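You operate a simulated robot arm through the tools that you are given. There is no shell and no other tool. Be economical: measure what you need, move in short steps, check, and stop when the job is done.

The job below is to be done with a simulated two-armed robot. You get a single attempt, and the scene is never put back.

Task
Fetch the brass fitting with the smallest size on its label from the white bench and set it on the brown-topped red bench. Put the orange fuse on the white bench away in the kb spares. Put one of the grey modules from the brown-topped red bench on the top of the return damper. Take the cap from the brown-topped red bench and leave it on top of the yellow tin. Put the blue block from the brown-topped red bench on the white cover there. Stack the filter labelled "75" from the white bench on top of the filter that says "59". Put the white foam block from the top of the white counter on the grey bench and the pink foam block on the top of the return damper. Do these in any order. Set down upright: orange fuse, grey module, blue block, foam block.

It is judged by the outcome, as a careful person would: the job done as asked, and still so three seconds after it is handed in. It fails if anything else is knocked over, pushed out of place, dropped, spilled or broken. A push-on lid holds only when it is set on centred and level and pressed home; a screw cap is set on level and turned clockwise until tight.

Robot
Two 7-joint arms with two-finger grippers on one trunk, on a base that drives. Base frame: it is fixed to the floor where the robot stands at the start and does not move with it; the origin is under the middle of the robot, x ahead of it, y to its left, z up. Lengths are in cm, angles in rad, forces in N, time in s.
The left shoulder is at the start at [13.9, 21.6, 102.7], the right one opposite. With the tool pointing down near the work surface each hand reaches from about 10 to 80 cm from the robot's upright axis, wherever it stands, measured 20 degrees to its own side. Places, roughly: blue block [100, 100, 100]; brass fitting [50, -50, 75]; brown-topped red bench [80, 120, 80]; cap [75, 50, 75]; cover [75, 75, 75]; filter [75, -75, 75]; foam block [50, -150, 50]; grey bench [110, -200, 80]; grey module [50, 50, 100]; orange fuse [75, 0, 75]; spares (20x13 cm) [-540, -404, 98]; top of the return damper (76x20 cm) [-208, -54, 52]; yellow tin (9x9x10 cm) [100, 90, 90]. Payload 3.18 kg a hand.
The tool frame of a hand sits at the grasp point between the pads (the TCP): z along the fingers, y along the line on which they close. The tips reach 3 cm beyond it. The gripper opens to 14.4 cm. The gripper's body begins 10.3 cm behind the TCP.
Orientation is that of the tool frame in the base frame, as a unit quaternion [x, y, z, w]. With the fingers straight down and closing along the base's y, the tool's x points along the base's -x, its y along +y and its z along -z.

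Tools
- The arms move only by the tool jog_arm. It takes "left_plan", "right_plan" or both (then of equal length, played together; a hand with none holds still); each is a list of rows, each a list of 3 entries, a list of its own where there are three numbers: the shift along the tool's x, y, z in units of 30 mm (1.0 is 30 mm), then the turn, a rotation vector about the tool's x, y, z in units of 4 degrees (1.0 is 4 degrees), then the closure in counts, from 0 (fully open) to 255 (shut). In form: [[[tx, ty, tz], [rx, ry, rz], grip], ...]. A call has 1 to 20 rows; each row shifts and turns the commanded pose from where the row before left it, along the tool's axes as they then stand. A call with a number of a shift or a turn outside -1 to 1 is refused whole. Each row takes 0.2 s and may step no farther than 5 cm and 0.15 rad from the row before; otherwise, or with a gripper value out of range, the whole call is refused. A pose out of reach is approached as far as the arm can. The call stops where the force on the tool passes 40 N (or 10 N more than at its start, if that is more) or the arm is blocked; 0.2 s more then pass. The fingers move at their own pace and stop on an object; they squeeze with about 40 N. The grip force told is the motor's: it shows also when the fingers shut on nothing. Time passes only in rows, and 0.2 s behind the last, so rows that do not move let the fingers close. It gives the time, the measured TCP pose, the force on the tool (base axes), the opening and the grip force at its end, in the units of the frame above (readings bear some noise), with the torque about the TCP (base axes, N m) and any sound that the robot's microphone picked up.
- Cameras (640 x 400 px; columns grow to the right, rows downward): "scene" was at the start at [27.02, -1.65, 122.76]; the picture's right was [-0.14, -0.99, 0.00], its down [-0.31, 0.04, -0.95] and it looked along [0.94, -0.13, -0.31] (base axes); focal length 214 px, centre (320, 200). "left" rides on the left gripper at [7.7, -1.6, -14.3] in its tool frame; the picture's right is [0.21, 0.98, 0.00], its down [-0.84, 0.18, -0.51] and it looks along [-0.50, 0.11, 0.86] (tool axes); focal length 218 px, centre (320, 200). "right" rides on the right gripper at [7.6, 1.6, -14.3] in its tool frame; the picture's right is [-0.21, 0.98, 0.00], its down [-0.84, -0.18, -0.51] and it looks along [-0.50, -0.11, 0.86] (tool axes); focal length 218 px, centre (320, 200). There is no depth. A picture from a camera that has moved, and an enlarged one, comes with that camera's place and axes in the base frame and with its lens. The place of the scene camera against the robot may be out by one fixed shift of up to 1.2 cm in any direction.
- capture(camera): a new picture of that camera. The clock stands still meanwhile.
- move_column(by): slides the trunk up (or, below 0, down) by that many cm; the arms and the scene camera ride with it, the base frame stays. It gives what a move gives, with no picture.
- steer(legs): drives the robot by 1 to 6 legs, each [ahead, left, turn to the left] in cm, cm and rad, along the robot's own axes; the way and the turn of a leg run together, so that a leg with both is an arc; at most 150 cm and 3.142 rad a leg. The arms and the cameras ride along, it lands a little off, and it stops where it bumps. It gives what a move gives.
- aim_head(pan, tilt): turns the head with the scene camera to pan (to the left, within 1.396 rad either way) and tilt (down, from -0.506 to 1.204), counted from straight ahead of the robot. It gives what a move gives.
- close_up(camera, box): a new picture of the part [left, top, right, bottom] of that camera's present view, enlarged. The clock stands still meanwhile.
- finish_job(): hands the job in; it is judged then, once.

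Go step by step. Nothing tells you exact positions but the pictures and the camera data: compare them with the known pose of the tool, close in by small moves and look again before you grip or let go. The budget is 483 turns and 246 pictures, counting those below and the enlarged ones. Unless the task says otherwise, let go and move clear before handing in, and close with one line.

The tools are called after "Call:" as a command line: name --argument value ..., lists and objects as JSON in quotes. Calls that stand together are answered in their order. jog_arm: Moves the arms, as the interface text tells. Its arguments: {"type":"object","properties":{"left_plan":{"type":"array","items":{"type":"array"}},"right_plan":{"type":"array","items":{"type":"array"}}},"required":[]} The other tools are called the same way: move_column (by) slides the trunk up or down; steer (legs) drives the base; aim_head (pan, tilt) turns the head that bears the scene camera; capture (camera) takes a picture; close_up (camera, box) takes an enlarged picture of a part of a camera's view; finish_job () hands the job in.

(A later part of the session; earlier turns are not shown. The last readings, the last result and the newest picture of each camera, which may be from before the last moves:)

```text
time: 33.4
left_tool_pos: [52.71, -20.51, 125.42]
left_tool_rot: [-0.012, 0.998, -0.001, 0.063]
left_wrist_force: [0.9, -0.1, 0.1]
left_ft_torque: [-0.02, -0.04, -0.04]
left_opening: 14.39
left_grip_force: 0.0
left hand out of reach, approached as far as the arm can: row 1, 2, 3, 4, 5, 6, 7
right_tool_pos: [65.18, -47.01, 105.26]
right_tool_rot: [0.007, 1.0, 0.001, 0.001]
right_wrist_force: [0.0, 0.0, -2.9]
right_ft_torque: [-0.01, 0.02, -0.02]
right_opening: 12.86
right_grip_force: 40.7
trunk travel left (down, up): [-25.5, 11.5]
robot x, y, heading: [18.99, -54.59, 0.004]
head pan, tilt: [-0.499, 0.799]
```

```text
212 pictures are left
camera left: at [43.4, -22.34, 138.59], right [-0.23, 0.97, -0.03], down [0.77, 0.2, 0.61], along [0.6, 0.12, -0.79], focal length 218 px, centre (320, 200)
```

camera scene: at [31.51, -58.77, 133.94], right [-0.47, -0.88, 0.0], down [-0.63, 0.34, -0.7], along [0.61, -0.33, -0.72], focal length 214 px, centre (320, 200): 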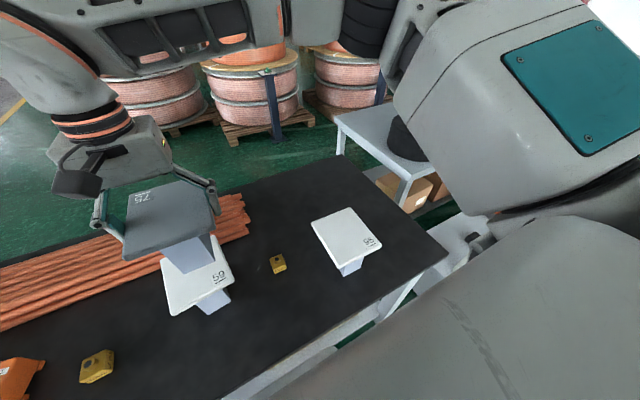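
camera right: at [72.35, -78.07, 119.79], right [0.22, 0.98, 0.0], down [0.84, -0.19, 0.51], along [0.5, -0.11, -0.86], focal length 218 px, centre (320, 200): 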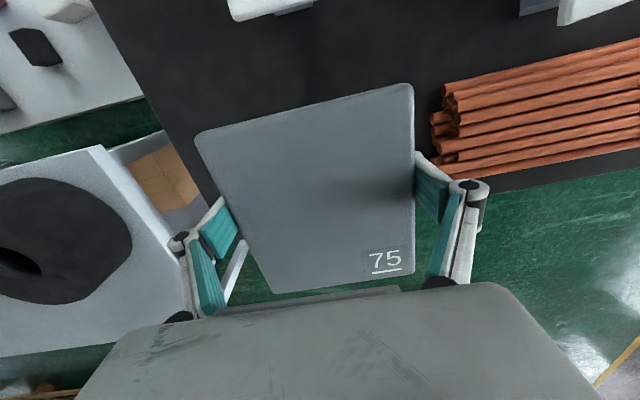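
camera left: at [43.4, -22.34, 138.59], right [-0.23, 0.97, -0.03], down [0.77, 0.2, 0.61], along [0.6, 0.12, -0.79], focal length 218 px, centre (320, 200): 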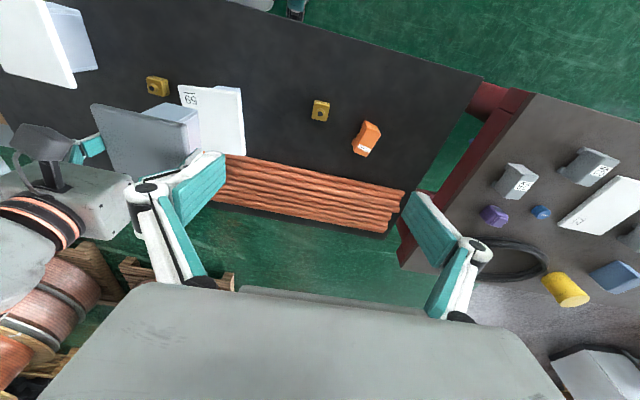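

Call:
jog_arm --right_plan '[[[0.15, 0.5, 0.2], [0, 0, 0], 255], [[0.18, 0.5, 0.2], [0, 0, 0], 255], [[0, 0, 0.5], [0, 0, 0], 255], [[0, 0, 0.3], [0, 0, 0], 255]]'

Call:
capture --camera "scene"

Call:
capture --camera "left"

```text
time: 34.4
left_tool_pos: [52.73, -20.59, 125.39]
left_tool_rot: [-0.011, 0.998, -0.002, 0.062]
left_wrist_force: [-0.2, 0.6, -0.3]
left_ft_torque: [-0.02, 0.0, -0.03]
left_opening: 14.4
left_grip_force: 0.1
right_tool_pos: [64.26, -44.38, 101.9]
right_tool_rot: [0.006, 1.0, 0.001, 0.0]
right_wrist_force: [0.3, 0.3, -2.8]
right_ft_torque: [-0.01, 0.05, 0.01]
right_opening: 12.85
right_grip_force: 39.5
trunk travel left (down, up): [-25.5, 11.5]
robot x, y, heading: [19.09, -55.06, 0.007]
head pan, tilt: [-0.499, 0.799]
```

```text
211 pictures are left
camera scene: at [31.52, -58.82, 133.93], right [-0.47, -0.88, 0.0], down [-0.63, 0.34, -0.7], along [0.61, -0.33, -0.72], focal length 214 px, centre (320, 200)
```

scene: 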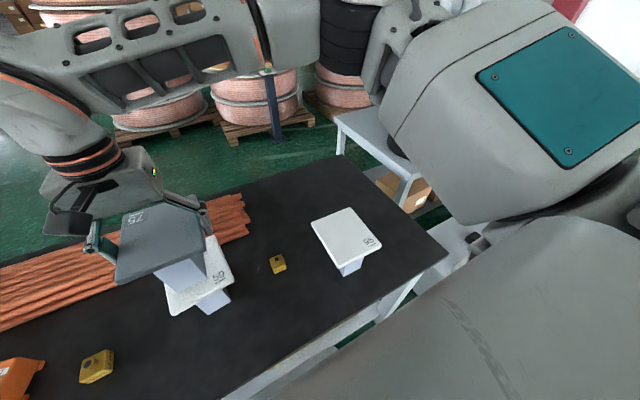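

```text
210 pictures are left
camera left: at [43.42, -22.4, 138.6], right [-0.23, 0.97, -0.03], down [0.77, 0.2, 0.61], along [0.6, 0.12, -0.79], focal length 218 px, centre (320, 200)
```

left: 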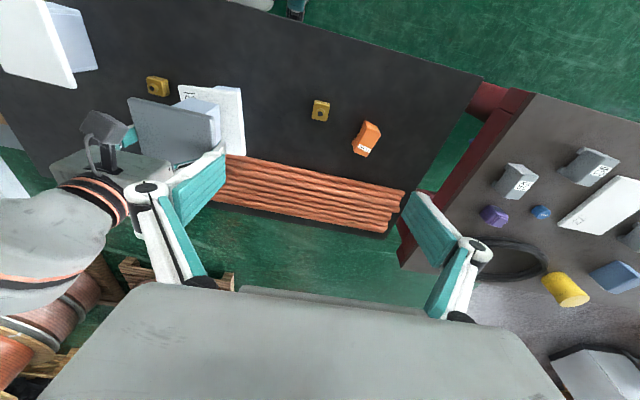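

Call:
close_up --camera "left" --box '[100, 60, 292, 180]'

Call:
close_up --camera "scene" --box '[80, 180, 288, 330]'

```text
3.33 times, centred on (196, 120) of left
camera zoom: at [43.42, -22.4, 138.6], right [-0.23, 0.97, -0.03], down [0.77, 0.2, 0.61], along [0.6, 0.12, -0.79], focal length 728 px, centre (733, 467)
```

zoom: 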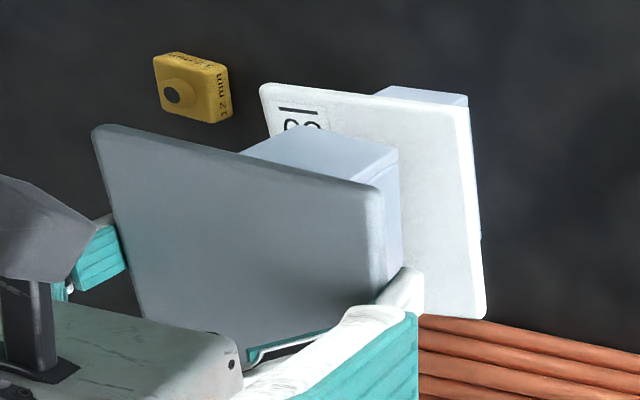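

```text
2.67 times, centred on (184, 255) of scene
camera zoom: at [31.52, -58.82, 133.93], right [-0.47, -0.88, 0.0], down [-0.63, 0.34, -0.7], along [0.61, -0.33, -0.72], focal length 572 px, centre (683, 53)
```

zoom: 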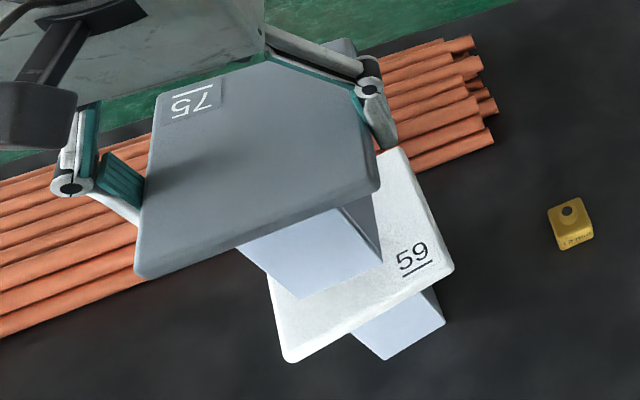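

Body is well centred above the 59 plate. Lower gently.

Call:
jog_arm --right_plan '[[[0, 0, 0.2], [0, 0, 0], 255], [[0, 0, 0.1], [0, 0, 0], 255], [[0, 0, 0.1], [0, 0, 0], 255]]'

```text
time: 35.1
left_tool_pos: [52.71, -20.53, 125.44]
left_tool_rot: [-0.011, 0.998, -0.001, 0.063]
left_wrist_force: [-0.8, 1.3, -0.6]
left_ft_torque: [0.0, -0.01, 0.04]
left_opening: 14.41
left_grip_force: 0.0
right_tool_pos: [64.21, -44.23, 100.58]
right_tool_rot: [0.005, 1.0, 0.001, 0.001]
right_wrist_force: [-0.4, 0.5, -2.1]
right_ft_torque: [-0.02, 0.03, -0.01]
right_opening: 12.86
right_grip_force: 39.9
trunk travel left (down, up): [-25.5, 11.5]
robot x, y, heading: [18.93, -54.33, 0.008]
head pan, tilt: [-0.499, 0.799]
```

Call:
jog_arm --right_plan '[[[0, 0, 0.1], [0, 0, 0], 255], [[0, 0, 0.05], [0, 0, 0], 255]]'

Call:
close_up --camera "scene" --box '[80, 180, 288, 330]'

```text
time: 35.8
left_tool_pos: [52.85, -20.48, 125.37]
left_tool_rot: [-0.012, 0.998, -0.001, 0.064]
left_wrist_force: [-0.3, 0.2, -0.2]
left_ft_torque: [0.02, -0.02, 0.0]
left_opening: 14.39
left_grip_force: 0.0
right_tool_pos: [64.16, -44.26, 100.04]
right_tool_rot: [0.005, 1.0, 0.0, 0.001]
right_wrist_force: [0.1, 0.6, -2.4]
right_ft_torque: [0.02, 0.05, 0.03]
right_opening: 12.83
right_grip_force: 40.4
trunk travel left (down, up): [-25.5, 11.5]
robot x, y, heading: [19.21, -54.89, 0.007]
head pan, tilt: [-0.499, 0.799]
```

```text
2.67 times, centred on (184, 255) of scene
camera zoom: at [31.52, -58.83, 133.94], right [-0.47, -0.88, 0.0], down [-0.63, 0.34, -0.7], along [0.61, -0.33, -0.72], focal length 572 px, centre (683, 53)
```

zoom: 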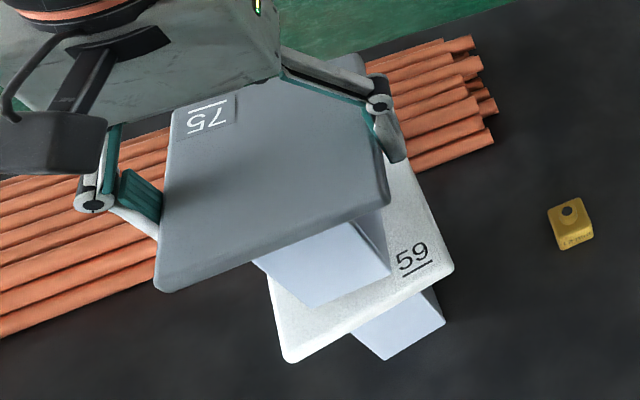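

Call:
jog_arm --right_plan '[[[0, 0, 0.08], [0, 0, 0], 255], [[0, 0, 0.05], [0, 0, 0], 255]]'

Call:
jog_arm --right_plan '[[[0, 0, 0.06], [0, 0, 0], 255], [[0, 0, 0.05], [0, 0, 0], 255]]'

```text
time: 36.4
left_tool_pos: [52.7, -20.48, 125.5]
left_tool_rot: [-0.011, 0.998, -0.001, 0.063]
left_wrist_force: [0.4, 0.4, 0.3]
left_ft_torque: [-0.01, -0.02, 0.03]
left_opening: 14.4
left_grip_force: 0.1
right_tool_pos: [64.27, -44.2, 99.84]
right_tool_rot: [0.006, 1.0, 0.002, 0.001]
right_wrist_force: [0.2, 0.3, -2.4]
right_ft_torque: [0.03, 0.05, -0.02]
right_opening: 12.86
right_grip_force: 40.3
trunk travel left (down, up): [-25.5, 11.5]
robot x, y, heading: [18.93, -54.74, 0.008]
head pan, tilt: [-0.499, 0.799]
```

```text
time: 37.0
left_tool_pos: [52.8, -20.39, 125.41]
left_tool_rot: [-0.011, 0.998, -0.002, 0.063]
left_wrist_force: [-0.3, 0.4, -1.9]
left_ft_torque: [0.0, -0.03, 0.0]
left_opening: 14.39
left_grip_force: 0.0
right_tool_pos: [64.29, -44.16, 99.46]
right_tool_rot: [0.006, 1.0, 0.0, 0.001]
right_wrist_force: [-0.5, 0.2, -2.7]
right_ft_torque: [0.0, 0.06, -0.01]
right_opening: 12.86
right_grip_force: 39.9
trunk travel left (down, up): [-25.5, 11.5]
robot x, y, heading: [18.9, -55.04, 0.001]
head pan, tilt: [-0.499, 0.799]
```

Call:
jog_arm --right_plan '[[[0, 0, 0.08], [0, 0, 0], 255], [[0, 0, 0.08], [0, 0, 0], 255]]'

Call:
close_up --camera "scene" --box '[140, 220, 268, 300]'

```text
time: 37.5
left_tool_pos: [52.79, -20.53, 125.33]
left_tool_rot: [-0.01, 0.998, -0.001, 0.063]
left_wrist_force: [-0.5, 0.2, -0.4]
left_ft_torque: [-0.03, 0.01, -0.02]
left_opening: 14.42
left_grip_force: 0.0
right_tool_pos: [64.26, -44.1, 98.98]
right_tool_rot: [0.006, 1.0, 0.0, 0.0]
right_wrist_force: [-0.2, 0.6, -3.1]
right_ft_torque: [-0.02, 0.02, 0.0]
right_opening: 12.85
right_grip_force: 39.7
trunk travel left (down, up): [-25.5, 11.5]
robot x, y, heading: [18.84, -54.49, 0.001]
head pan, tilt: [-0.499, 0.799]
```

```text
5.00 times, centred on (204, 260) of scene
camera zoom: at [31.53, -58.83, 133.93], right [-0.47, -0.88, 0.0], down [-0.63, 0.34, -0.7], along [0.61, -0.33, -0.72], focal length 1072 px, centre (900, -100)
```

zoom: 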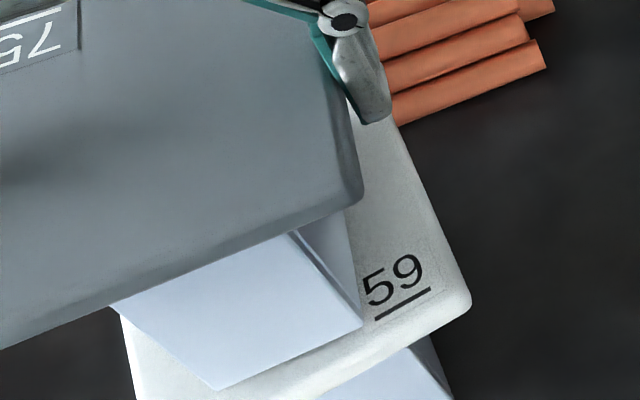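

Call:
jog_arm --right_plan '[[[0, 0, 0.08], [0, 0, 0], 255], [[0, 0, 0.06], [0, 0, 0], 255]]'

Call:
jog_arm --right_plan '[[[0, 0, 0.06], [0, 0, 0], 255], [[0, 0, 0.06], [0, 0, 0], 255]]'

Call:
close_up --camera "scene" --box '[140, 220, 268, 300]'

```text
time: 38.1
left_tool_pos: [52.76, -20.54, 125.43]
left_tool_rot: [-0.012, 0.998, -0.001, 0.064]
left_wrist_force: [0.1, -0.3, -0.6]
left_ft_torque: [0.03, -0.03, 0.02]
left_opening: 14.42
left_grip_force: 0.0
right_tool_pos: [64.31, -44.23, 98.6]
right_tool_rot: [0.008, 1.0, 0.0, 0.001]
right_wrist_force: [0.3, -2.5, 6.4]
right_ft_torque: [-0.38, -0.08, -0.05]
right_opening: 12.86
right_grip_force: 40.0
trunk travel left (down, up): [-25.5, 11.5]
robot x, y, heading: [18.51, -54.5, 0.005]
head pan, tilt: [-0.499, 0.799]
```

```text
time: 38.8
left_tool_pos: [52.54, -20.63, 125.48]
left_tool_rot: [-0.011, 0.998, -0.001, 0.063]
left_wrist_force: [0.2, 0.5, -0.3]
left_ft_torque: [0.01, 0.03, -0.02]
left_opening: 14.4
left_grip_force: 0.2
right_tool_pos: [64.22, -44.13, 98.53]
right_tool_rot: [0.007, 1.0, 0.002, 0.002]
right_wrist_force: [1.8, -2.2, 28.7]
right_ft_torque: [-0.1, -0.03, 0.07]
right_opening: 12.88
right_grip_force: 40.0
trunk travel left (down, up): [-25.5, 11.5]
robot x, y, heading: [18.7, -54.31, 0.012]
head pan, tilt: [-0.499, 0.799]
```

```text
5.00 times, centred on (204, 260) of scene
camera zoom: at [31.33, -58.91, 133.99], right [-0.47, -0.88, 0.0], down [-0.63, 0.34, -0.7], along [0.61, -0.33, -0.72], focal length 1072 px, centre (900, -100)
```

zoom: 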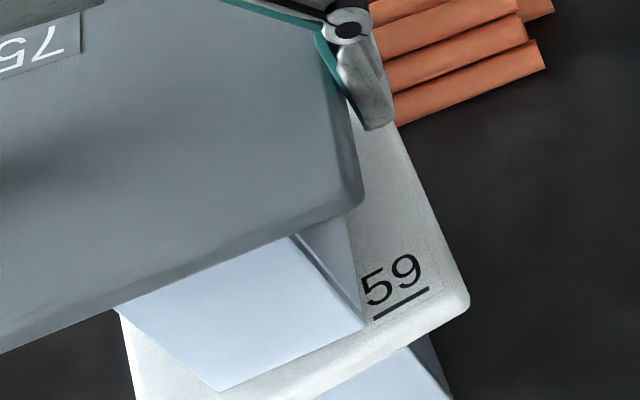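

Contact made. Relieve a hair and release.

Call:
jog_arm --right_plan '[[[0, 0, -0.04], [0, 0, 0], 255], [[0, 0, 0], [0, 0, 0], 20], [[0, 0, 0], [0, 0, 0], 0], [[0, 0, 0], [0, 0, 0], 0]]'

Call:
close_up --camera "scene" --box '[80, 180, 288, 330]'

Call:
capture --camera "right"

```text
time: 39.8
left_tool_pos: [52.63, -20.58, 125.23]
left_tool_rot: [-0.011, 0.998, -0.002, 0.063]
left_wrist_force: [-0.2, -0.9, -0.5]
left_ft_torque: [0.0, 0.01, 0.03]
left_opening: 14.39
left_grip_force: 0.1
right_tool_pos: [64.2, -44.19, 98.35]
right_tool_rot: [0.006, 1.0, 0.0, -0.001]
right_wrist_force: [0.2, 0.1, 0.6]
right_ft_torque: [0.0, 0.0, 0.01]
right_opening: 14.4
right_grip_force: 0.0
trunk travel left (down, up): [-25.5, 11.5]
robot x, y, heading: [18.67, -54.66, 0.001]
head pan, tilt: [-0.499, 0.799]
```

```text
2.67 times, centred on (184, 255) of scene
camera zoom: at [31.5, -58.84, 133.93], right [-0.47, -0.88, 0.0], down [-0.63, 0.34, -0.7], along [0.61, -0.33, -0.72], focal length 572 px, centre (683, 53)
```

zoom: 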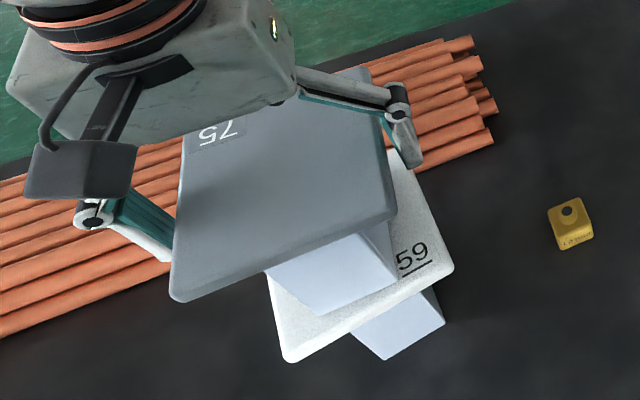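

```text
203 pictures are left
camera right: at [56.54, -42.5, 112.69], right [0.22, 0.98, 0.0], down [0.84, -0.19, 0.51], along [0.5, -0.11, -0.86], focal length 218 px, centre (320, 200)
```

right: 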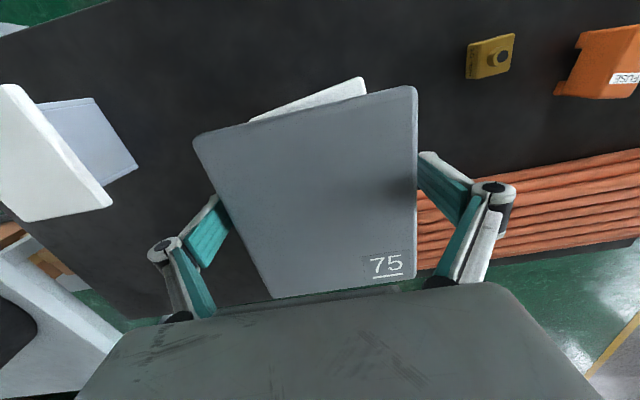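

Stacked. Lift off, and move over the 12 mm fitting at about (64,-63).

Call:
jog_arm --right_plan '[[[0, 0, -0.5], [0, 0, 0], 0], [[0, 0, -1], [0, 0, 0], 0], [[0, 0, -1], [0, 0, 0], 0], [[0, -1, -0.5], [0, 0, 0], 0], [[0, -1, 0], [0, 0, 0], 0], [[0, -1, 0], [0, 0, 0], 0], [[0, -1, 0], [0, 0, 0], 0], [[0, -1, 0], [0, 0, 0], 0], [[0, -1, 0], [0, 0, 0], 0]]'

Call:
capture --camera "right"

```text
time: 41.8
left_tool_pos: [52.74, -20.63, 125.35]
left_tool_rot: [-0.011, 0.998, -0.001, 0.063]
left_wrist_force: [0.2, -1.2, -0.4]
left_ft_torque: [0.02, 0.02, 0.01]
left_opening: 14.37
left_grip_force: 0.1
right_tool_pos: [64.08, -62.33, 107.21]
right_tool_rot: [0.007, 1.0, 0.001, 0.0]
right_wrist_force: [0.3, -0.6, -0.2]
right_ft_torque: [-0.02, -0.03, 0.0]
right_opening: 14.4
right_grip_force: 0.0
trunk travel left (down, up): [-25.5, 11.5]
robot x, y, heading: [19.07, -54.79, 0.002]
head pan, tilt: [-0.499, 0.799]
```

```text
202 pictures are left
camera right: at [56.45, -60.65, 121.65], right [0.22, 0.98, 0.0], down [0.84, -0.19, 0.51], along [0.5, -0.11, -0.86], focal length 218 px, centre (320, 200)
```

right: 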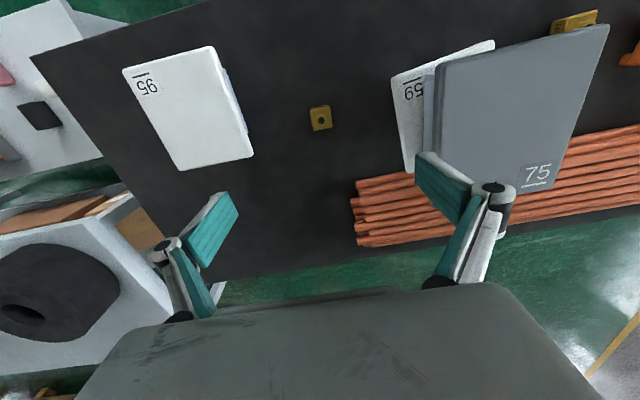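

Fitting is right below at about (63.9,-62). Descend with a narrower opening.

Call:
jog_arm --right_plan '[[[0, 0, 1], [0, 0, 0], 110], [[0, 0, 1], [0, 0, 0], 110], [[0, 0, 1], [0, 0, 0], 110], [[0, 0, 1], [0, 0, 0], 110], [[0, 0, 1], [0, 0, 0], 110], [[0, 0.05, 1], [0, 0, 0], 110], [[0, 0, 0.7], [0, 0, 0], 110]]'

Call:
capture --camera "right"

```text
time: 43.4
left_tool_pos: [52.8, -20.54, 125.4]
left_tool_rot: [-0.012, 0.998, 0.0, 0.063]
left_wrist_force: [-0.4, -0.7, -0.7]
left_ft_torque: [0.0, -0.01, 0.01]
left_opening: 14.39
left_grip_force: 0.0
right_tool_pos: [64.01, -61.93, 87.44]
right_tool_rot: [0.005, 1.0, 0.001, 0.001]
right_wrist_force: [0.4, -1.1, -0.1]
right_ft_torque: [-0.03, 0.02, 0.0]
right_opening: 8.2
right_grip_force: 0.1
trunk travel left (down, up): [-25.5, 11.5]
robot x, y, heading: [18.81, -54.66, 0.003]
head pan, tilt: [-0.499, 0.799]
```

```text
201 pictures are left
camera right: at [56.42, -60.18, 101.6], right [0.22, 0.98, 0.0], down [0.84, -0.19, 0.51], along [0.5, -0.11, -0.86], focal length 218 px, centre (320, 200)
```

right: 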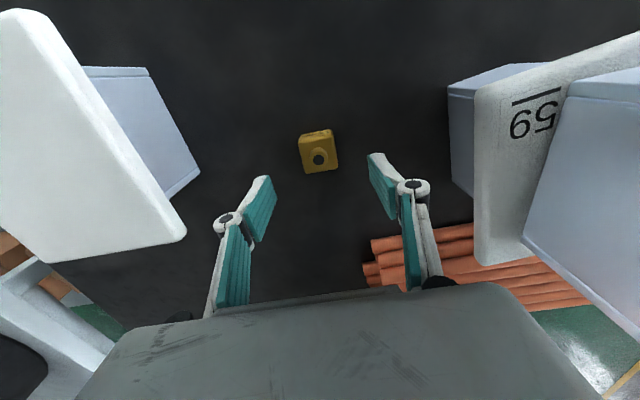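

Call:
jog_arm --right_plan '[[[0, 0, 1], [0, 0, 0], 110], [[0, 0, 1], [0, 0, 0], 110], [[0, 0, 0.6], [0, 0, 0], 110]]'

Call:
capture --camera "right"

```text
time: 44.1
left_tool_pos: [52.77, -20.47, 125.39]
left_tool_rot: [-0.012, 0.998, -0.001, 0.063]
left_wrist_force: [-0.5, 0.1, -0.4]
left_ft_torque: [0.01, 0.02, -0.01]
left_opening: 14.41
left_grip_force: 0.0
right_tool_pos: [64.14, -62.03, 79.47]
right_tool_rot: [0.006, 1.0, 0.0, 0.0]
right_wrist_force: [-0.3, 0.5, -0.7]
right_ft_torque: [0.01, 0.02, 0.02]
right_opening: 8.19
right_grip_force: 0.1
trunk travel left (down, up): [-25.5, 11.5]
robot x, y, heading: [18.51, -54.71, 0.002]
head pan, tilt: [-0.499, 0.799]
```

```text
200 pictures are left
camera right: at [56.48, -60.27, 93.77], right [0.22, 0.98, 0.0], down [0.84, -0.19, 0.51], along [0.5, -0.11, -0.86], focal length 218 px, centre (320, 200)
```

right: 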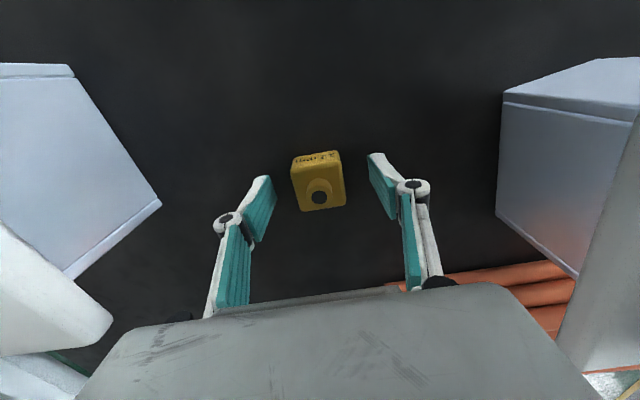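

Fitting is between the fingers; close.

Call:
jog_arm --right_plan '[[[0, 0, 0.07], [0, 0, 0], 150], [[0, 0, 0], [0, 0, 0], 255], [[0, 0, 0], [0, 0, 0], 255], [[0, 0, 0], [0, 0, 0], 255]]'

Call:
jog_arm --right_plan '[[[0, 0, -1], [0, 0, 0], 255], [[0, 0, -1], [0, 0, 0], 255], [[0, 0, -1], [0, 0, 0], 255], [[0, 0, -1], [0, 0, 0], 255], [[0, 0, -1], [0, 0, 0], 255], [[0, 0, -1], [0, 0, 0], 255], [[0, 0, -1], [0, 0, 0], 255], [[0, 0, -1], [0, 0, 0], 255], [[0, 0, -1], [0, 0, 0], 255], [[0.5, 0, -1], [0, 0, 0], 255], [[0.5, 0, -1], [0, 0, 0], 255]]'

Call:
capture --camera "right"

```text
time: 45.1
left_tool_pos: [52.83, -20.48, 125.36]
left_tool_rot: [-0.011, 0.998, -0.001, 0.063]
left_wrist_force: [0.6, 0.5, 0.6]
left_ft_torque: [0.0, -0.01, 0.03]
left_opening: 14.42
left_grip_force: 0.0
right_tool_pos: [64.09, -62.0, 79.16]
right_tool_rot: [0.006, 1.0, 0.001, 0.001]
right_wrist_force: [0.4, -1.0, 0.7]
right_ft_torque: [-0.05, -0.01, 0.03]
right_opening: 3.82
right_grip_force: 40.0
trunk travel left (down, up): [-25.5, 11.5]
robot x, y, heading: [19.12, -54.44, -0.001]
head pan, tilt: [-0.499, 0.799]
```

```text
time: 47.5
left_tool_pos: [52.77, -20.51, 125.29]
left_tool_rot: [-0.011, 0.998, -0.001, 0.062]
left_wrist_force: [0.0, 1.1, 0.2]
left_ft_torque: [-0.03, -0.05, 0.0]
left_opening: 14.43
left_grip_force: 0.0
right_tool_pos: [60.93, -62.03, 112.17]
right_tool_rot: [0.006, 1.0, 0.001, 0.001]
right_wrist_force: [-1.2, 0.0, -2.9]
right_ft_torque: [0.02, -0.01, -0.01]
right_opening: 3.83
right_grip_force: 40.2
trunk travel left (down, up): [-25.5, 11.5]
robot x, y, heading: [18.65, -54.64, 0.002]
head pan, tilt: [-0.499, 0.799]
```

```text
199 pictures are left
camera right: at [53.22, -60.27, 126.57], right [0.22, 0.98, 0.0], down [0.84, -0.19, 0.51], along [0.5, -0.11, -0.86], focal length 218 px, centre (320, 200)
```

right: 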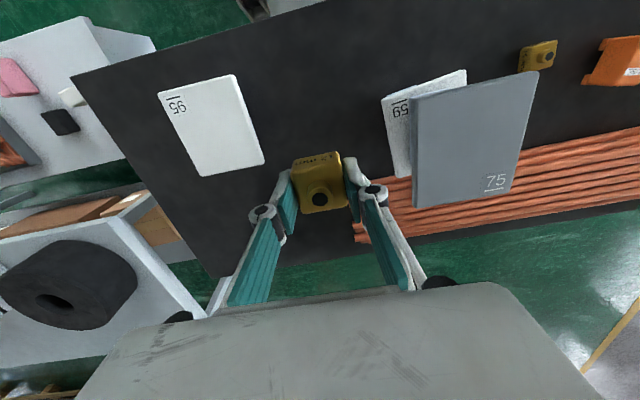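

Fitting held. Drive back a little and left to the red bench.

Call:
steer --legs '[[-6, 0, 0], [0, 118, 0]]'

Call:
aim_head --pan 0.3 --tilt 0.8

Call:
capture --camera "scene"

Call:
capture --camera "left"

Call:
capture --camera "right"

```text
time: 58.6
left_tool_pos: [49.14, 94.93, 125.37]
left_tool_rot: [0.004, 0.998, -0.002, 0.062]
left_wrist_force: [0.7, -0.4, 0.0]
left_ft_torque: [0.0, 0.0, 0.03]
left_opening: 14.4
left_grip_force: 0.1
right_tool_pos: [55.99, 53.22, 112.19]
right_tool_rot: [0.022, 1.0, 0.001, 0.001]
right_wrist_force: [0.4, 0.0, -3.3]
right_ft_torque: [0.01, 0.01, 0.0]
right_opening: 3.86
right_grip_force: 39.3
trunk travel left (down, up): [-25.5, 11.5]
robot x, y, heading: [14.32, 62.18, -0.028]
head pan, tilt: [-0.499, 0.799]
```

```text
time: 59.7
left_tool_pos: [49.02, 94.86, 125.32]
left_tool_rot: [0.004, 0.998, -0.002, 0.062]
left_wrist_force: [0.6, 0.2, 0.3]
left_ft_torque: [-0.01, 0.0, 0.0]
left_opening: 14.41
left_grip_force: 0.1
right_tool_pos: [55.88, 53.21, 112.1]
right_tool_rot: [0.022, 1.0, 0.001, 0.001]
right_wrist_force: [0.2, 0.0, -1.8]
right_ft_torque: [0.03, 0.02, -0.04]
right_opening: 3.83
right_grip_force: 39.8
trunk travel left (down, up): [-25.5, 11.5]
robot x, y, heading: [14.04, 62.09, -0.027]
head pan, tilt: [0.3, 0.799]
```

```text
198 pictures are left
camera scene: at [27.48, 63.45, 133.93], right [0.27, -0.96, 0.0], down [-0.69, -0.19, -0.7], along [0.67, 0.19, -0.72], focal length 214 px, centre (320, 200)
```

scene: 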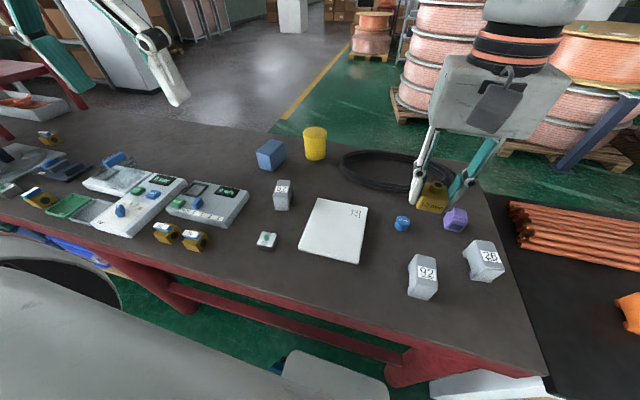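

```text
197 pictures are left
camera left: at [39.73, 93.27, 138.6], right [-0.2, 0.98, -0.03], down [0.77, 0.17, 0.61], along [0.6, 0.1, -0.79], focal length 218 px, centre (320, 200)
```

left: 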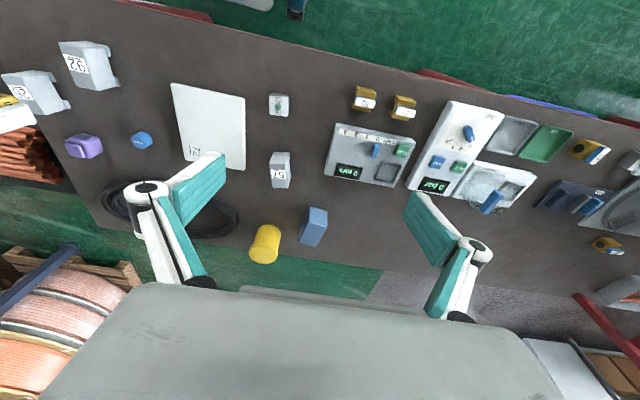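

```text
196 pictures are left
camera right: at [48.39, 55.11, 126.51], right [0.25, 0.97, 0.0], down [0.83, -0.22, 0.51], along [0.49, -0.13, -0.86], focal length 218 px, centre (320, 200)
```

right: 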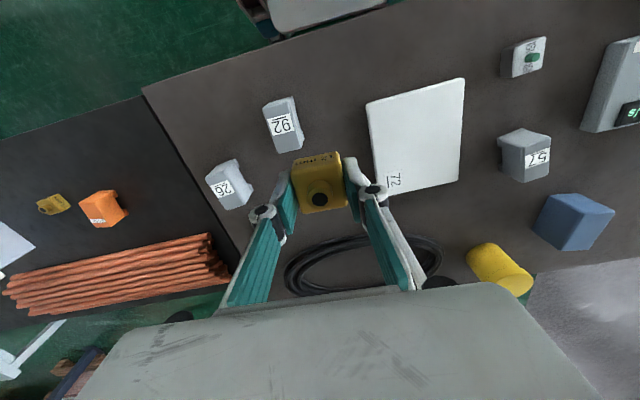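

Let me zoom on key objects: cap, tin, blue block, cover.

Call:
close_up --camera "scene" --box '[240, 110, 480, 260]'

Call:
close_up --camera "left" --box '[40, 60, 360, 260]'

```text
2.67 times, centred on (360, 185) of scene
camera zoom: at [27.48, 63.45, 133.93], right [0.27, -0.96, 0.0], down [-0.69, -0.19, -0.7], along [0.67, 0.19, -0.72], focal length 572 px, centre (213, 240)
```

zoom: 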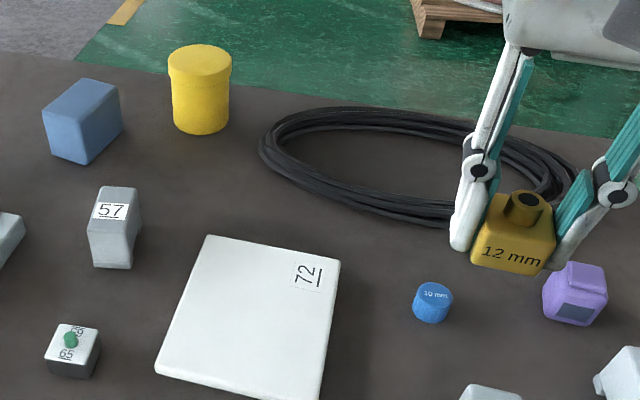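

```text
2.00 times, centred on (200, 160) of left
camera zoom: at [39.73, 93.27, 138.6], right [-0.2, 0.98, -0.03], down [0.77, 0.17, 0.61], along [0.6, 0.1, -0.79], focal length 436 px, centre (560, 280)
```

zoom: 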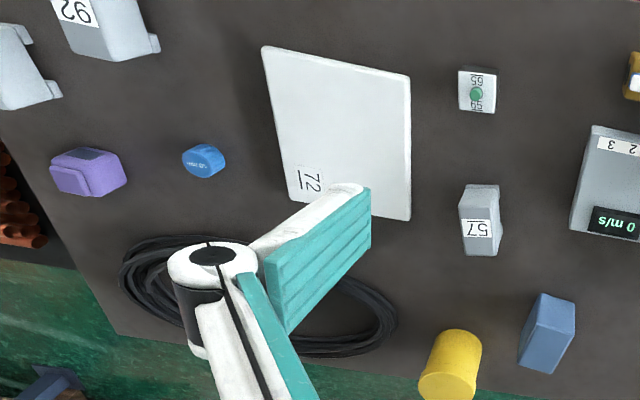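

Bench top is near z 84; tin has a flat closed top, cover plate top ~85.7. I'll set the fitting in the free patch at about (61,56).

Call:
jog_arm --right_plan '[[[-0.3, 0.15, 0.8], [0, 0, 0], 255], [[-0.3, 0.15, 0.8], [0, 0, 0], 255], [[-0.3, 0.15, 1], [0, 0, 0], 255], [[-0.3, 0.15, 1], [0, 0, 0], 255], [[-0.3, 0.15, 1], [0, 0, 0], 255], [[-0.1, 0.15, 1], [0, 0, 0], 255], [[0, 0, 1], [0, 0, 0], 255]]'

Call:
capture --camera "right"

```text
time: 61.3
left_tool_pos: [49.04, 94.78, 125.45]
left_tool_rot: [0.005, 0.998, -0.001, 0.063]
left_wrist_force: [0.5, 0.5, 0.2]
left_ft_torque: [0.0, 0.0, 0.0]
left_opening: 14.41
left_grip_force: 0.1
right_tool_pos: [60.97, 55.67, 92.17]
right_tool_rot: [0.021, 1.0, 0.001, 0.0]
right_wrist_force: [1.1, 0.4, -1.7]
right_ft_torque: [0.03, 0.02, 0.02]
right_opening: 3.84
right_grip_force: 39.8
trunk travel left (down, up): [-25.5, 11.5]
robot x, y, heading: [14.18, 61.84, -0.03]
head pan, tilt: [0.3, 0.799]
```

```text
193 pictures are left
camera right: at [53.34, 57.63, 106.52], right [0.25, 0.97, 0.0], down [0.83, -0.22, 0.51], along [0.49, -0.13, -0.86], focal length 218 px, centre (320, 200)
```

right: 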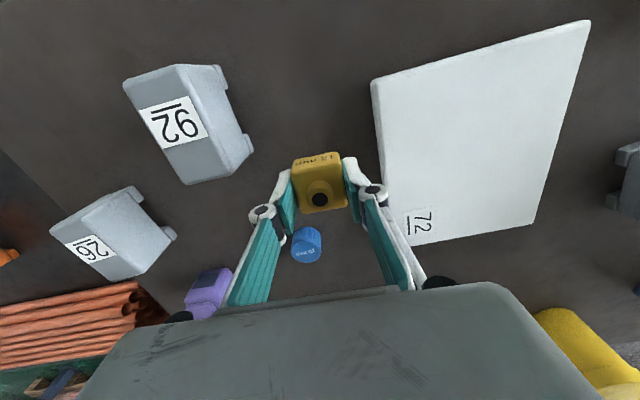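

Call:
jog_arm --right_plan '[[[0, -0.2, 0.6], [0, 0, 0], 255], [[0, 0, 0.6], [0, 0, 0], 255], [[0, 0, 0.15], [0, 0, 0], 255], [[0, 0, 0.05], [0, 0, 0], 255]]'

```text
time: 62.3
left_tool_pos: [48.96, 94.77, 125.53]
left_tool_rot: [0.004, 0.998, -0.002, 0.064]
left_wrist_force: [-0.7, 0.4, 0.0]
left_ft_torque: [-0.01, 0.0, 0.02]
left_opening: 14.37
left_grip_force: 0.1
right_tool_pos: [61.04, 55.0, 88.23]
right_tool_rot: [0.023, 1.0, 0.001, 0.002]
right_wrist_force: [-0.9, -3.2, 6.8]
right_ft_torque: [-0.16, 0.22, 0.06]
right_opening: 3.82
right_grip_force: 39.9
trunk travel left (down, up): [-25.5, 11.5]
robot x, y, heading: [14.22, 61.53, -0.026]
head pan, tilt: [0.3, 0.799]
```

Touching. Release and lift.

Call:
jog_arm --right_plan '[[[0, 0, 0.02], [0, 0, 0], 255], [[0, 0, 0], [0, 0, 0], 158], [[0, 0, 0], [0, 0, 0], 158], [[0, 0, -0.5], [0, 0, 0], 158], [[0, 0, -1], [0, 0, 0], 158], [[0, 0, -1], [0, 0, 0], 150]]'

Call:
capture --camera "right"

```text
time: 63.7
left_tool_pos: [48.91, 94.87, 125.31]
left_tool_rot: [0.004, 0.998, -0.001, 0.064]
left_wrist_force: [-0.1, 1.0, 0.3]
left_ft_torque: [-0.02, -0.04, -0.01]
left_opening: 14.4
left_grip_force: 0.0
right_tool_pos: [60.95, 55.17, 95.72]
right_tool_rot: [0.022, 1.0, 0.001, 0.001]
right_wrist_force: [0.1, 0.4, -0.2]
right_ft_torque: [0.01, 0.01, 0.01]
right_opening: 5.94
right_grip_force: 0.0
trunk travel left (down, up): [-25.5, 11.5]
robot x, y, heading: [14.2, 61.54, -0.031]
head pan, tilt: [0.3, 0.799]
```

```text
192 pictures are left
camera right: at [53.44, 57.17, 110.08], right [0.25, 0.97, 0.0], down [0.83, -0.22, 0.51], along [0.49, -0.13, -0.86], focal length 218 px, centre (320, 200)
```

right: 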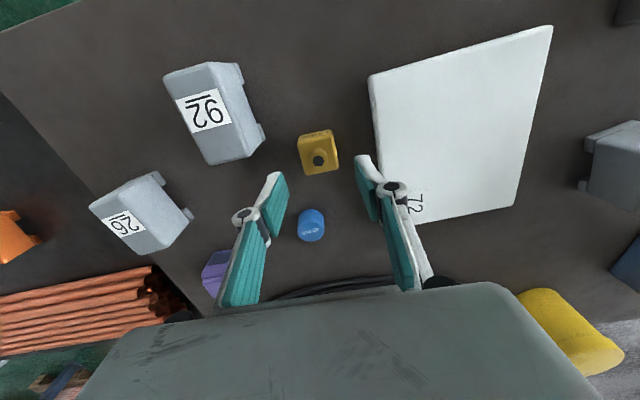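

Fitting stands. Now over the cap at about (70.7,51.3).

Call:
jog_arm --right_plan '[[[-0.8, -0.35, 0], [0, 0, 0], 150], [[-0.8, -0.35, 0], [0, 0, 0], 150], [[-0.8, -0.3, 0], [0, 0, 0], 150], [[-0.8, -0.3, 0.2], [0, 0, 0], 150], [[0, 0, 0.5], [0, 0, 0], 150]]'

Call:
capture --camera "right"

```text
time: 64.9
left_tool_pos: [49.09, 94.84, 125.31]
left_tool_rot: [0.005, 0.998, -0.003, 0.063]
left_wrist_force: [0.0, 0.8, 0.7]
left_ft_torque: [0.0, -0.01, 0.02]
left_opening: 14.41
left_grip_force: 0.1
right_tool_pos: [70.44, 50.6, 93.6]
right_tool_rot: [0.022, 1.0, 0.0, 0.0]
right_wrist_force: [0.7, 0.8, -1.0]
right_ft_torque: [0.0, -0.02, -0.02]
right_opening: 5.93
right_grip_force: 0.1
trunk travel left (down, up): [-25.5, 11.5]
robot x, y, heading: [14.32, 61.71, -0.025]
head pan, tilt: [0.3, 0.799]
```

```text
191 pictures are left
camera right: at [62.8, 52.73, 107.89], right [0.25, 0.97, 0.0], down [0.83, -0.22, 0.51], along [0.49, -0.13, -0.86], focal length 218 px, centre (320, 200)
```

right: 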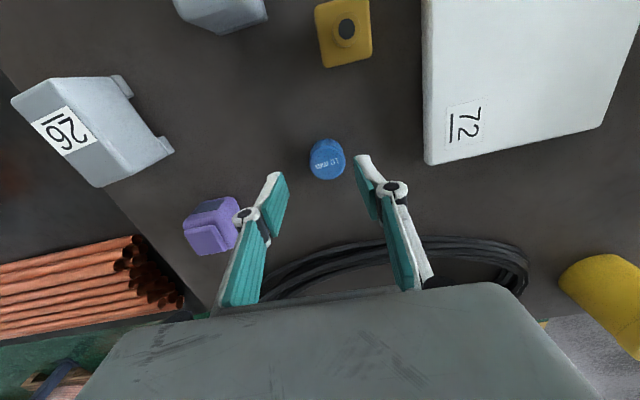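

Call:
jog_arm --right_plan '[[[0, 0.27, 0.6], [0, 0, 0], 150], [[0, 0, 0.6], [0, 0, 0], 150], [[0, 0, 0.55], [0, 0, 0], 150]]'

Call:
capture --camera "right"

```text
time: 65.7
left_tool_pos: [49.09, 94.88, 125.38]
left_tool_rot: [0.004, 0.998, -0.002, 0.063]
left_wrist_force: [-0.5, -0.4, 1.7]
left_ft_torque: [0.01, -0.01, 0.01]
left_opening: 14.4
left_grip_force: 0.1
right_tool_pos: [70.27, 51.47, 88.15]
right_tool_rot: [0.022, 1.0, 0.001, 0.0]
right_wrist_force: [0.1, -0.3, 0.1]
right_ft_torque: [-0.01, 0.05, 0.03]
right_opening: 5.93
right_grip_force: 0.0
trunk travel left (down, up): [-25.5, 11.5]
robot x, y, heading: [14.02, 61.53, -0.033]
head pan, tilt: [0.3, 0.799]
```

```text
190 pictures are left
camera right: at [62.72, 53.49, 102.58], right [0.25, 0.97, 0.0], down [0.83, -0.22, 0.51], along [0.49, -0.13, -0.86], focal length 218 px, centre (320, 200)
```

right: 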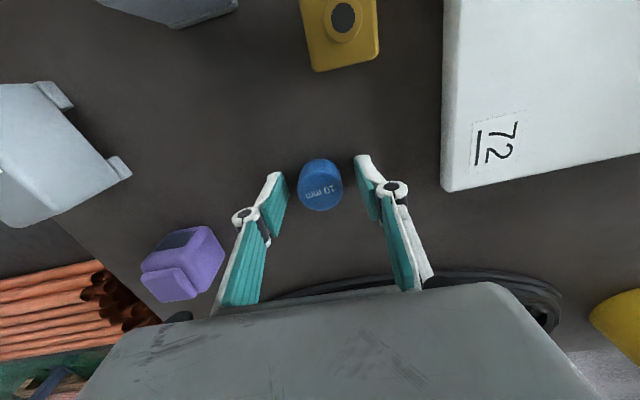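

Call:
jog_arm --right_plan '[[[0, 0, 0], [0, 0, 0], 200], [[0, 0, 0], [0, 0, 0], 255], [[0, 0, 0], [0, 0, 0], 255], [[0, 0, -1], [0, 0, 0], 255], [[0, 0, -1], [0, 0, 0], 255], [[0, 0, -1], [0, 0, 0], 255], [[0, 0, -1], [0, 0, 0], 255], [[0, 0, -1], [0, 0, 0], 255]]'

Call:
capture --camera "right"

```text
time: 67.5
left_tool_pos: [48.97, 94.9, 125.37]
left_tool_rot: [0.004, 0.998, -0.003, 0.063]
left_wrist_force: [-0.7, -0.4, -0.3]
left_ft_torque: [0.02, 0.01, 0.02]
left_opening: 14.38
left_grip_force: 0.1
right_tool_pos: [70.41, 51.65, 103.62]
right_tool_rot: [0.022, 1.0, 0.0, 0.001]
right_wrist_force: [-0.3, -0.1, -0.2]
right_ft_torque: [-0.01, 0.0, 0.03]
right_opening: 3.43
right_grip_force: 40.2
trunk travel left (down, up): [-25.5, 11.5]
robot x, y, heading: [14.33, 61.56, -0.029]
head pan, tilt: [0.3, 0.799]
```

```text
189 pictures are left
camera right: at [62.77, 53.55, 117.82], right [0.25, 0.97, 0.0], down [0.83, -0.22, 0.51], along [0.49, -0.13, -0.86], focal length 218 px, centre (320, 200)
```

right: 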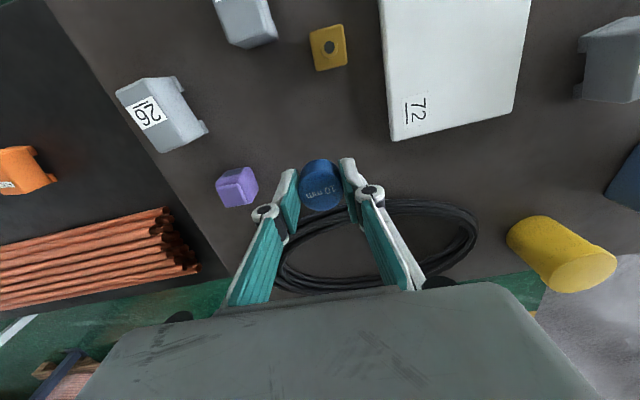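

Cap held. The tin is near (97,85), top about z 95, far for the arm. I'll shift left and test how near the base can get.

Call:
steer --legs '[[0, 32, 0.03], [8, 0, 0]]'

Call:
aim_head --pan 0.0 --tilt 1.1

Call:
capture --camera "scene"

```text
time: 71.5
left_tool_pos: [52.1, 127.58, 125.31]
left_tool_rot: [-0.01, 0.998, 0.0, 0.063]
left_wrist_force: [0.3, 0.1, -0.7]
left_ft_torque: [0.04, 0.0, -0.01]
left_opening: 14.39
left_grip_force: 0.1
right_tool_pos: [74.61, 84.65, 103.35]
right_tool_rot: [0.01, 1.0, 0.001, 0.0]
right_wrist_force: [-0.6, -0.3, -0.9]
right_ft_torque: [0.0, 0.03, 0.0]
right_opening: 3.41
right_grip_force: 39.8
trunk travel left (down, up): [-25.5, 11.5]
robot x, y, heading: [17.74, 93.38, 0.001]
head pan, tilt: [0.3, 0.799]
stopped in leg 2: the robot was blocked; the commanded pose is now the measured one
```

```text
time: 72.3
left_tool_pos: [52.01, 127.6, 125.41]
left_tool_rot: [-0.009, 0.998, -0.001, 0.062]
left_wrist_force: [-0.3, -0.2, -0.4]
left_ft_torque: [-0.01, 0.0, -0.01]
left_opening: 14.4
left_grip_force: 0.0
right_tool_pos: [74.65, 84.78, 103.43]
right_tool_rot: [0.009, 1.0, 0.001, 0.001]
right_wrist_force: [-0.3, -0.2, 0.3]
right_ft_torque: [0.01, 0.02, -0.02]
right_opening: 3.45
right_grip_force: 39.9
trunk travel left (down, up): [-25.5, 11.5]
robot x, y, heading: [18.16, 93.47, 0.004]
head pan, tilt: [0.0, 1.1]
```

```text
188 pictures are left
camera scene: at [29.88, 93.16, 131.76], right [0.0, -1.0, 0.0], down [-0.89, 0.0, -0.45], along [0.45, 0.0, -0.89], focal length 214 px, centre (320, 200)
```

scene: 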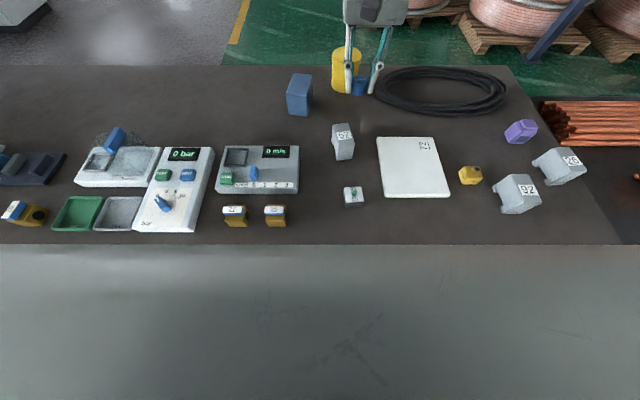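

Blocked at x≈18, so straight reach to the tin (x≈96.5) fails. I'll try turning left so the right shoulder comes forward, then ease in again.

Call:
steer --legs '[[-5, 0, 0], [0, 0, 0.6], [6.6, -4.5, 0]]'

Call:
capture --camera "right"

```text
time: 75.1
left_tool_pos: [18.74, 140.72, 125.34]
left_tool_rot: [-0.301, 0.952, 0.019, 0.06]
left_wrist_force: [0.4, -0.3, 0.5]
left_ft_torque: [0.03, 0.0, -0.04]
left_opening: 14.43
left_grip_force: 0.0
right_tool_pos: [61.36, 117.79, 103.52]
right_tool_rot: [-0.283, 0.959, 0.001, 0.001]
right_wrist_force: [-0.2, -0.4, 0.2]
right_ft_torque: [-0.01, 0.06, -0.03]
right_opening: 3.47
right_grip_force: 40.0
trunk travel left (down, up): [-25.5, 11.5]
robot x, y, heading: [9.59, 93.36, 0.597]
head pan, tilt: [0.0, 1.1]
stopped in leg 3: the robot was blocked; the commanded pose is now the measured one
```

```text
187 pictures are left
camera right: at [54.04, 115.04, 117.77], right [-0.36, 0.93, 0.0], down [0.8, 0.31, 0.51], along [0.47, 0.18, -0.86], focal length 218 px, centre (320, 200)
```

right: 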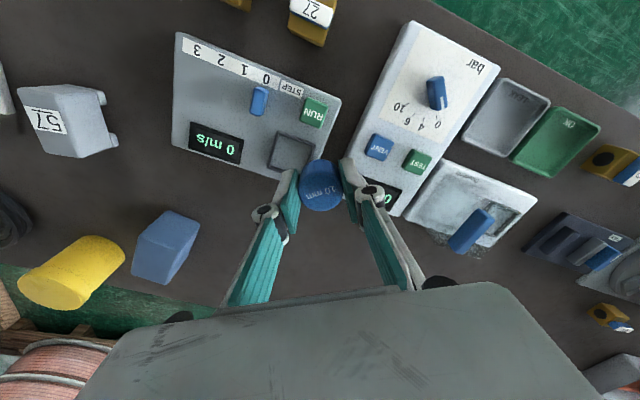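

The base corner blocks when turned. The far side of the bench has open floor, so I'll go round; first back off, straighten, and look left.

Call:
steer --legs '[[-12, 0, 0], [0, 0, -0.6], [-8, 30, 0]]'

Call:
aim_head --pan 0.9 --tilt 0.4

Call:
capture --camera "scene"

Call:
aim_head --pan 0.2 --tilt 0.3

Call:
capture --camera "scene"

```text
time: 80.8
left_tool_pos: [25.38, 150.43, 125.32]
left_tool_rot: [-0.009, 0.998, -0.001, 0.063]
left_wrist_force: [0.5, -0.2, -0.2]
left_ft_torque: [-0.02, 0.0, -0.01]
left_opening: 14.36
left_grip_force: 0.1
right_tool_pos: [47.82, 107.46, 103.44]
right_tool_rot: [0.01, 1.0, 0.001, 0.0]
right_wrist_force: [1.0, 0.3, -0.1]
right_ft_torque: [-0.01, 0.02, -0.01]
right_opening: 3.47
right_grip_force: 40.1
trunk travel left (down, up): [-25.5, 11.5]
robot x, y, heading: [-9.05, 116.51, -0.003]
head pan, tilt: [0.0, 1.1]
```

```text
time: 82.0
left_tool_pos: [25.29, 150.43, 125.39]
left_tool_rot: [-0.008, 0.998, 0.0, 0.062]
left_wrist_force: [0.0, 0.8, 0.4]
left_ft_torque: [0.01, 0.01, 0.03]
left_opening: 14.43
left_grip_force: 0.1
right_tool_pos: [47.8, 107.6, 103.35]
right_tool_rot: [0.011, 1.0, 0.001, 0.001]
right_wrist_force: [-0.2, 0.0, 0.1]
right_ft_torque: [-0.01, -0.03, 0.0]
right_opening: 3.44
right_grip_force: 40.3
trunk travel left (down, up): [-25.5, 11.5]
robot x, y, heading: [-8.77, 116.28, -0.006]
head pan, tilt: [0.901, 0.4]
```

```text
186 pictures are left
camera scene: at [2.56, 123.28, 137.44], right [0.78, -0.62, 0.0], down [-0.24, -0.3, -0.92], along [0.57, 0.72, -0.39], focal length 214 px, centre (320, 200)
```

scene: 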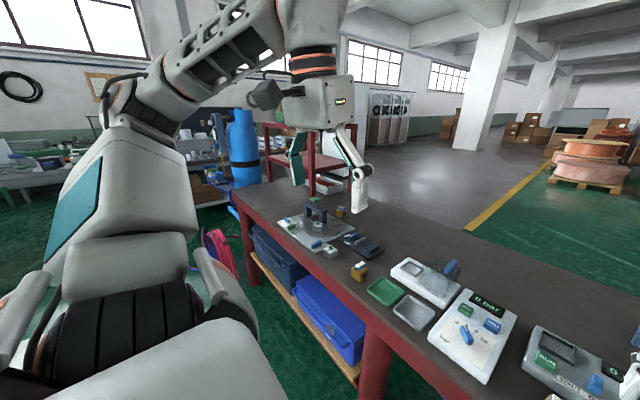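

```text
time: 83.0
left_tool_pos: [25.36, 150.32, 125.22]
left_tool_rot: [-0.009, 0.998, -0.001, 0.063]
left_wrist_force: [-0.6, -0.3, -0.8]
left_ft_torque: [-0.01, 0.03, 0.02]
left_opening: 14.4
left_grip_force: 0.1
right_tool_pos: [47.85, 107.63, 103.34]
right_tool_rot: [0.01, 1.0, 0.001, 0.0]
right_wrist_force: [0.9, -0.8, -0.8]
right_ft_torque: [0.04, 0.03, -0.03]
right_opening: 3.43
right_grip_force: 40.1
trunk travel left (down, up): [-25.5, 11.5]
robot x, y, heading: [-8.62, 116.45, -0.0]
head pan, tilt: [0.201, 0.3]
```

```text
185 pictures are left
camera scene: at [5.93, 117.88, 138.37], right [0.2, -0.98, 0.0], down [-0.29, -0.06, -0.96], along [0.94, 0.19, -0.3], focal length 214 px, centre (320, 200)
```

scene: 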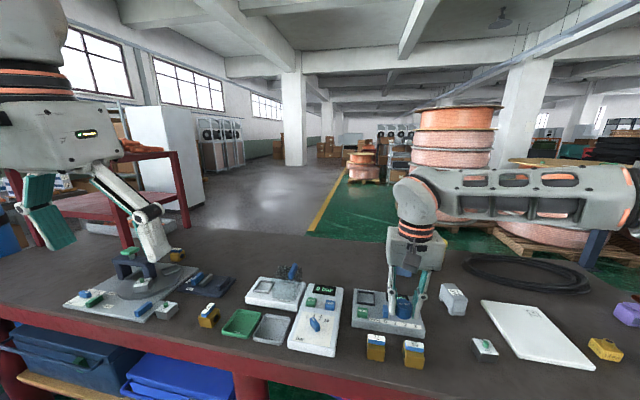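

Going round looks obstructed. Instead I'll set the cap down on free bench space, regrasp it with the hand pitched forward 30° (cap stays upright), and reach the tin that way. Drive up to the bench.

Call:
steer --legs '[[26, 8, 0]]'

Call:
capture --camera "right"

```text
time: 85.0
left_tool_pos: [49.21, 157.68, 125.31]
left_tool_rot: [-0.011, 0.998, 0.0, 0.062]
left_wrist_force: [-1.3, -0.5, -0.9]
left_ft_torque: [-0.01, -0.03, -0.05]
left_opening: 14.39
left_grip_force: 0.1
right_tool_pos: [71.69, 114.99, 103.41]
right_tool_rot: [0.009, 1.0, 0.001, 0.0]
right_wrist_force: [-0.1, -0.6, 0.1]
right_ft_torque: [0.02, -0.07, 0.01]
right_opening: 3.43
right_grip_force: 40.6
trunk travel left (down, up): [-25.5, 11.5]
robot x, y, heading: [15.29, 123.75, -0.0]
head pan, tilt: [0.201, 0.3]
stopped in leg 1: the robot was blocked; the commanded pose is now the measured one
```

```text
184 pictures are left
camera right: at [64.12, 116.68, 117.78], right [0.23, 0.97, 0.0], down [0.84, -0.2, 0.51], along [0.5, -0.11, -0.86], focal length 218 px, centre (320, 200)
```

right: 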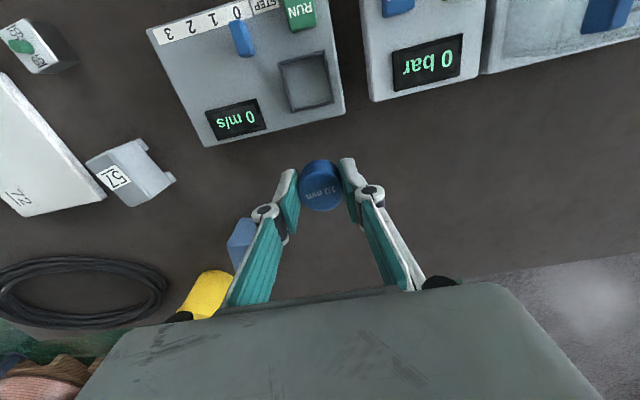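

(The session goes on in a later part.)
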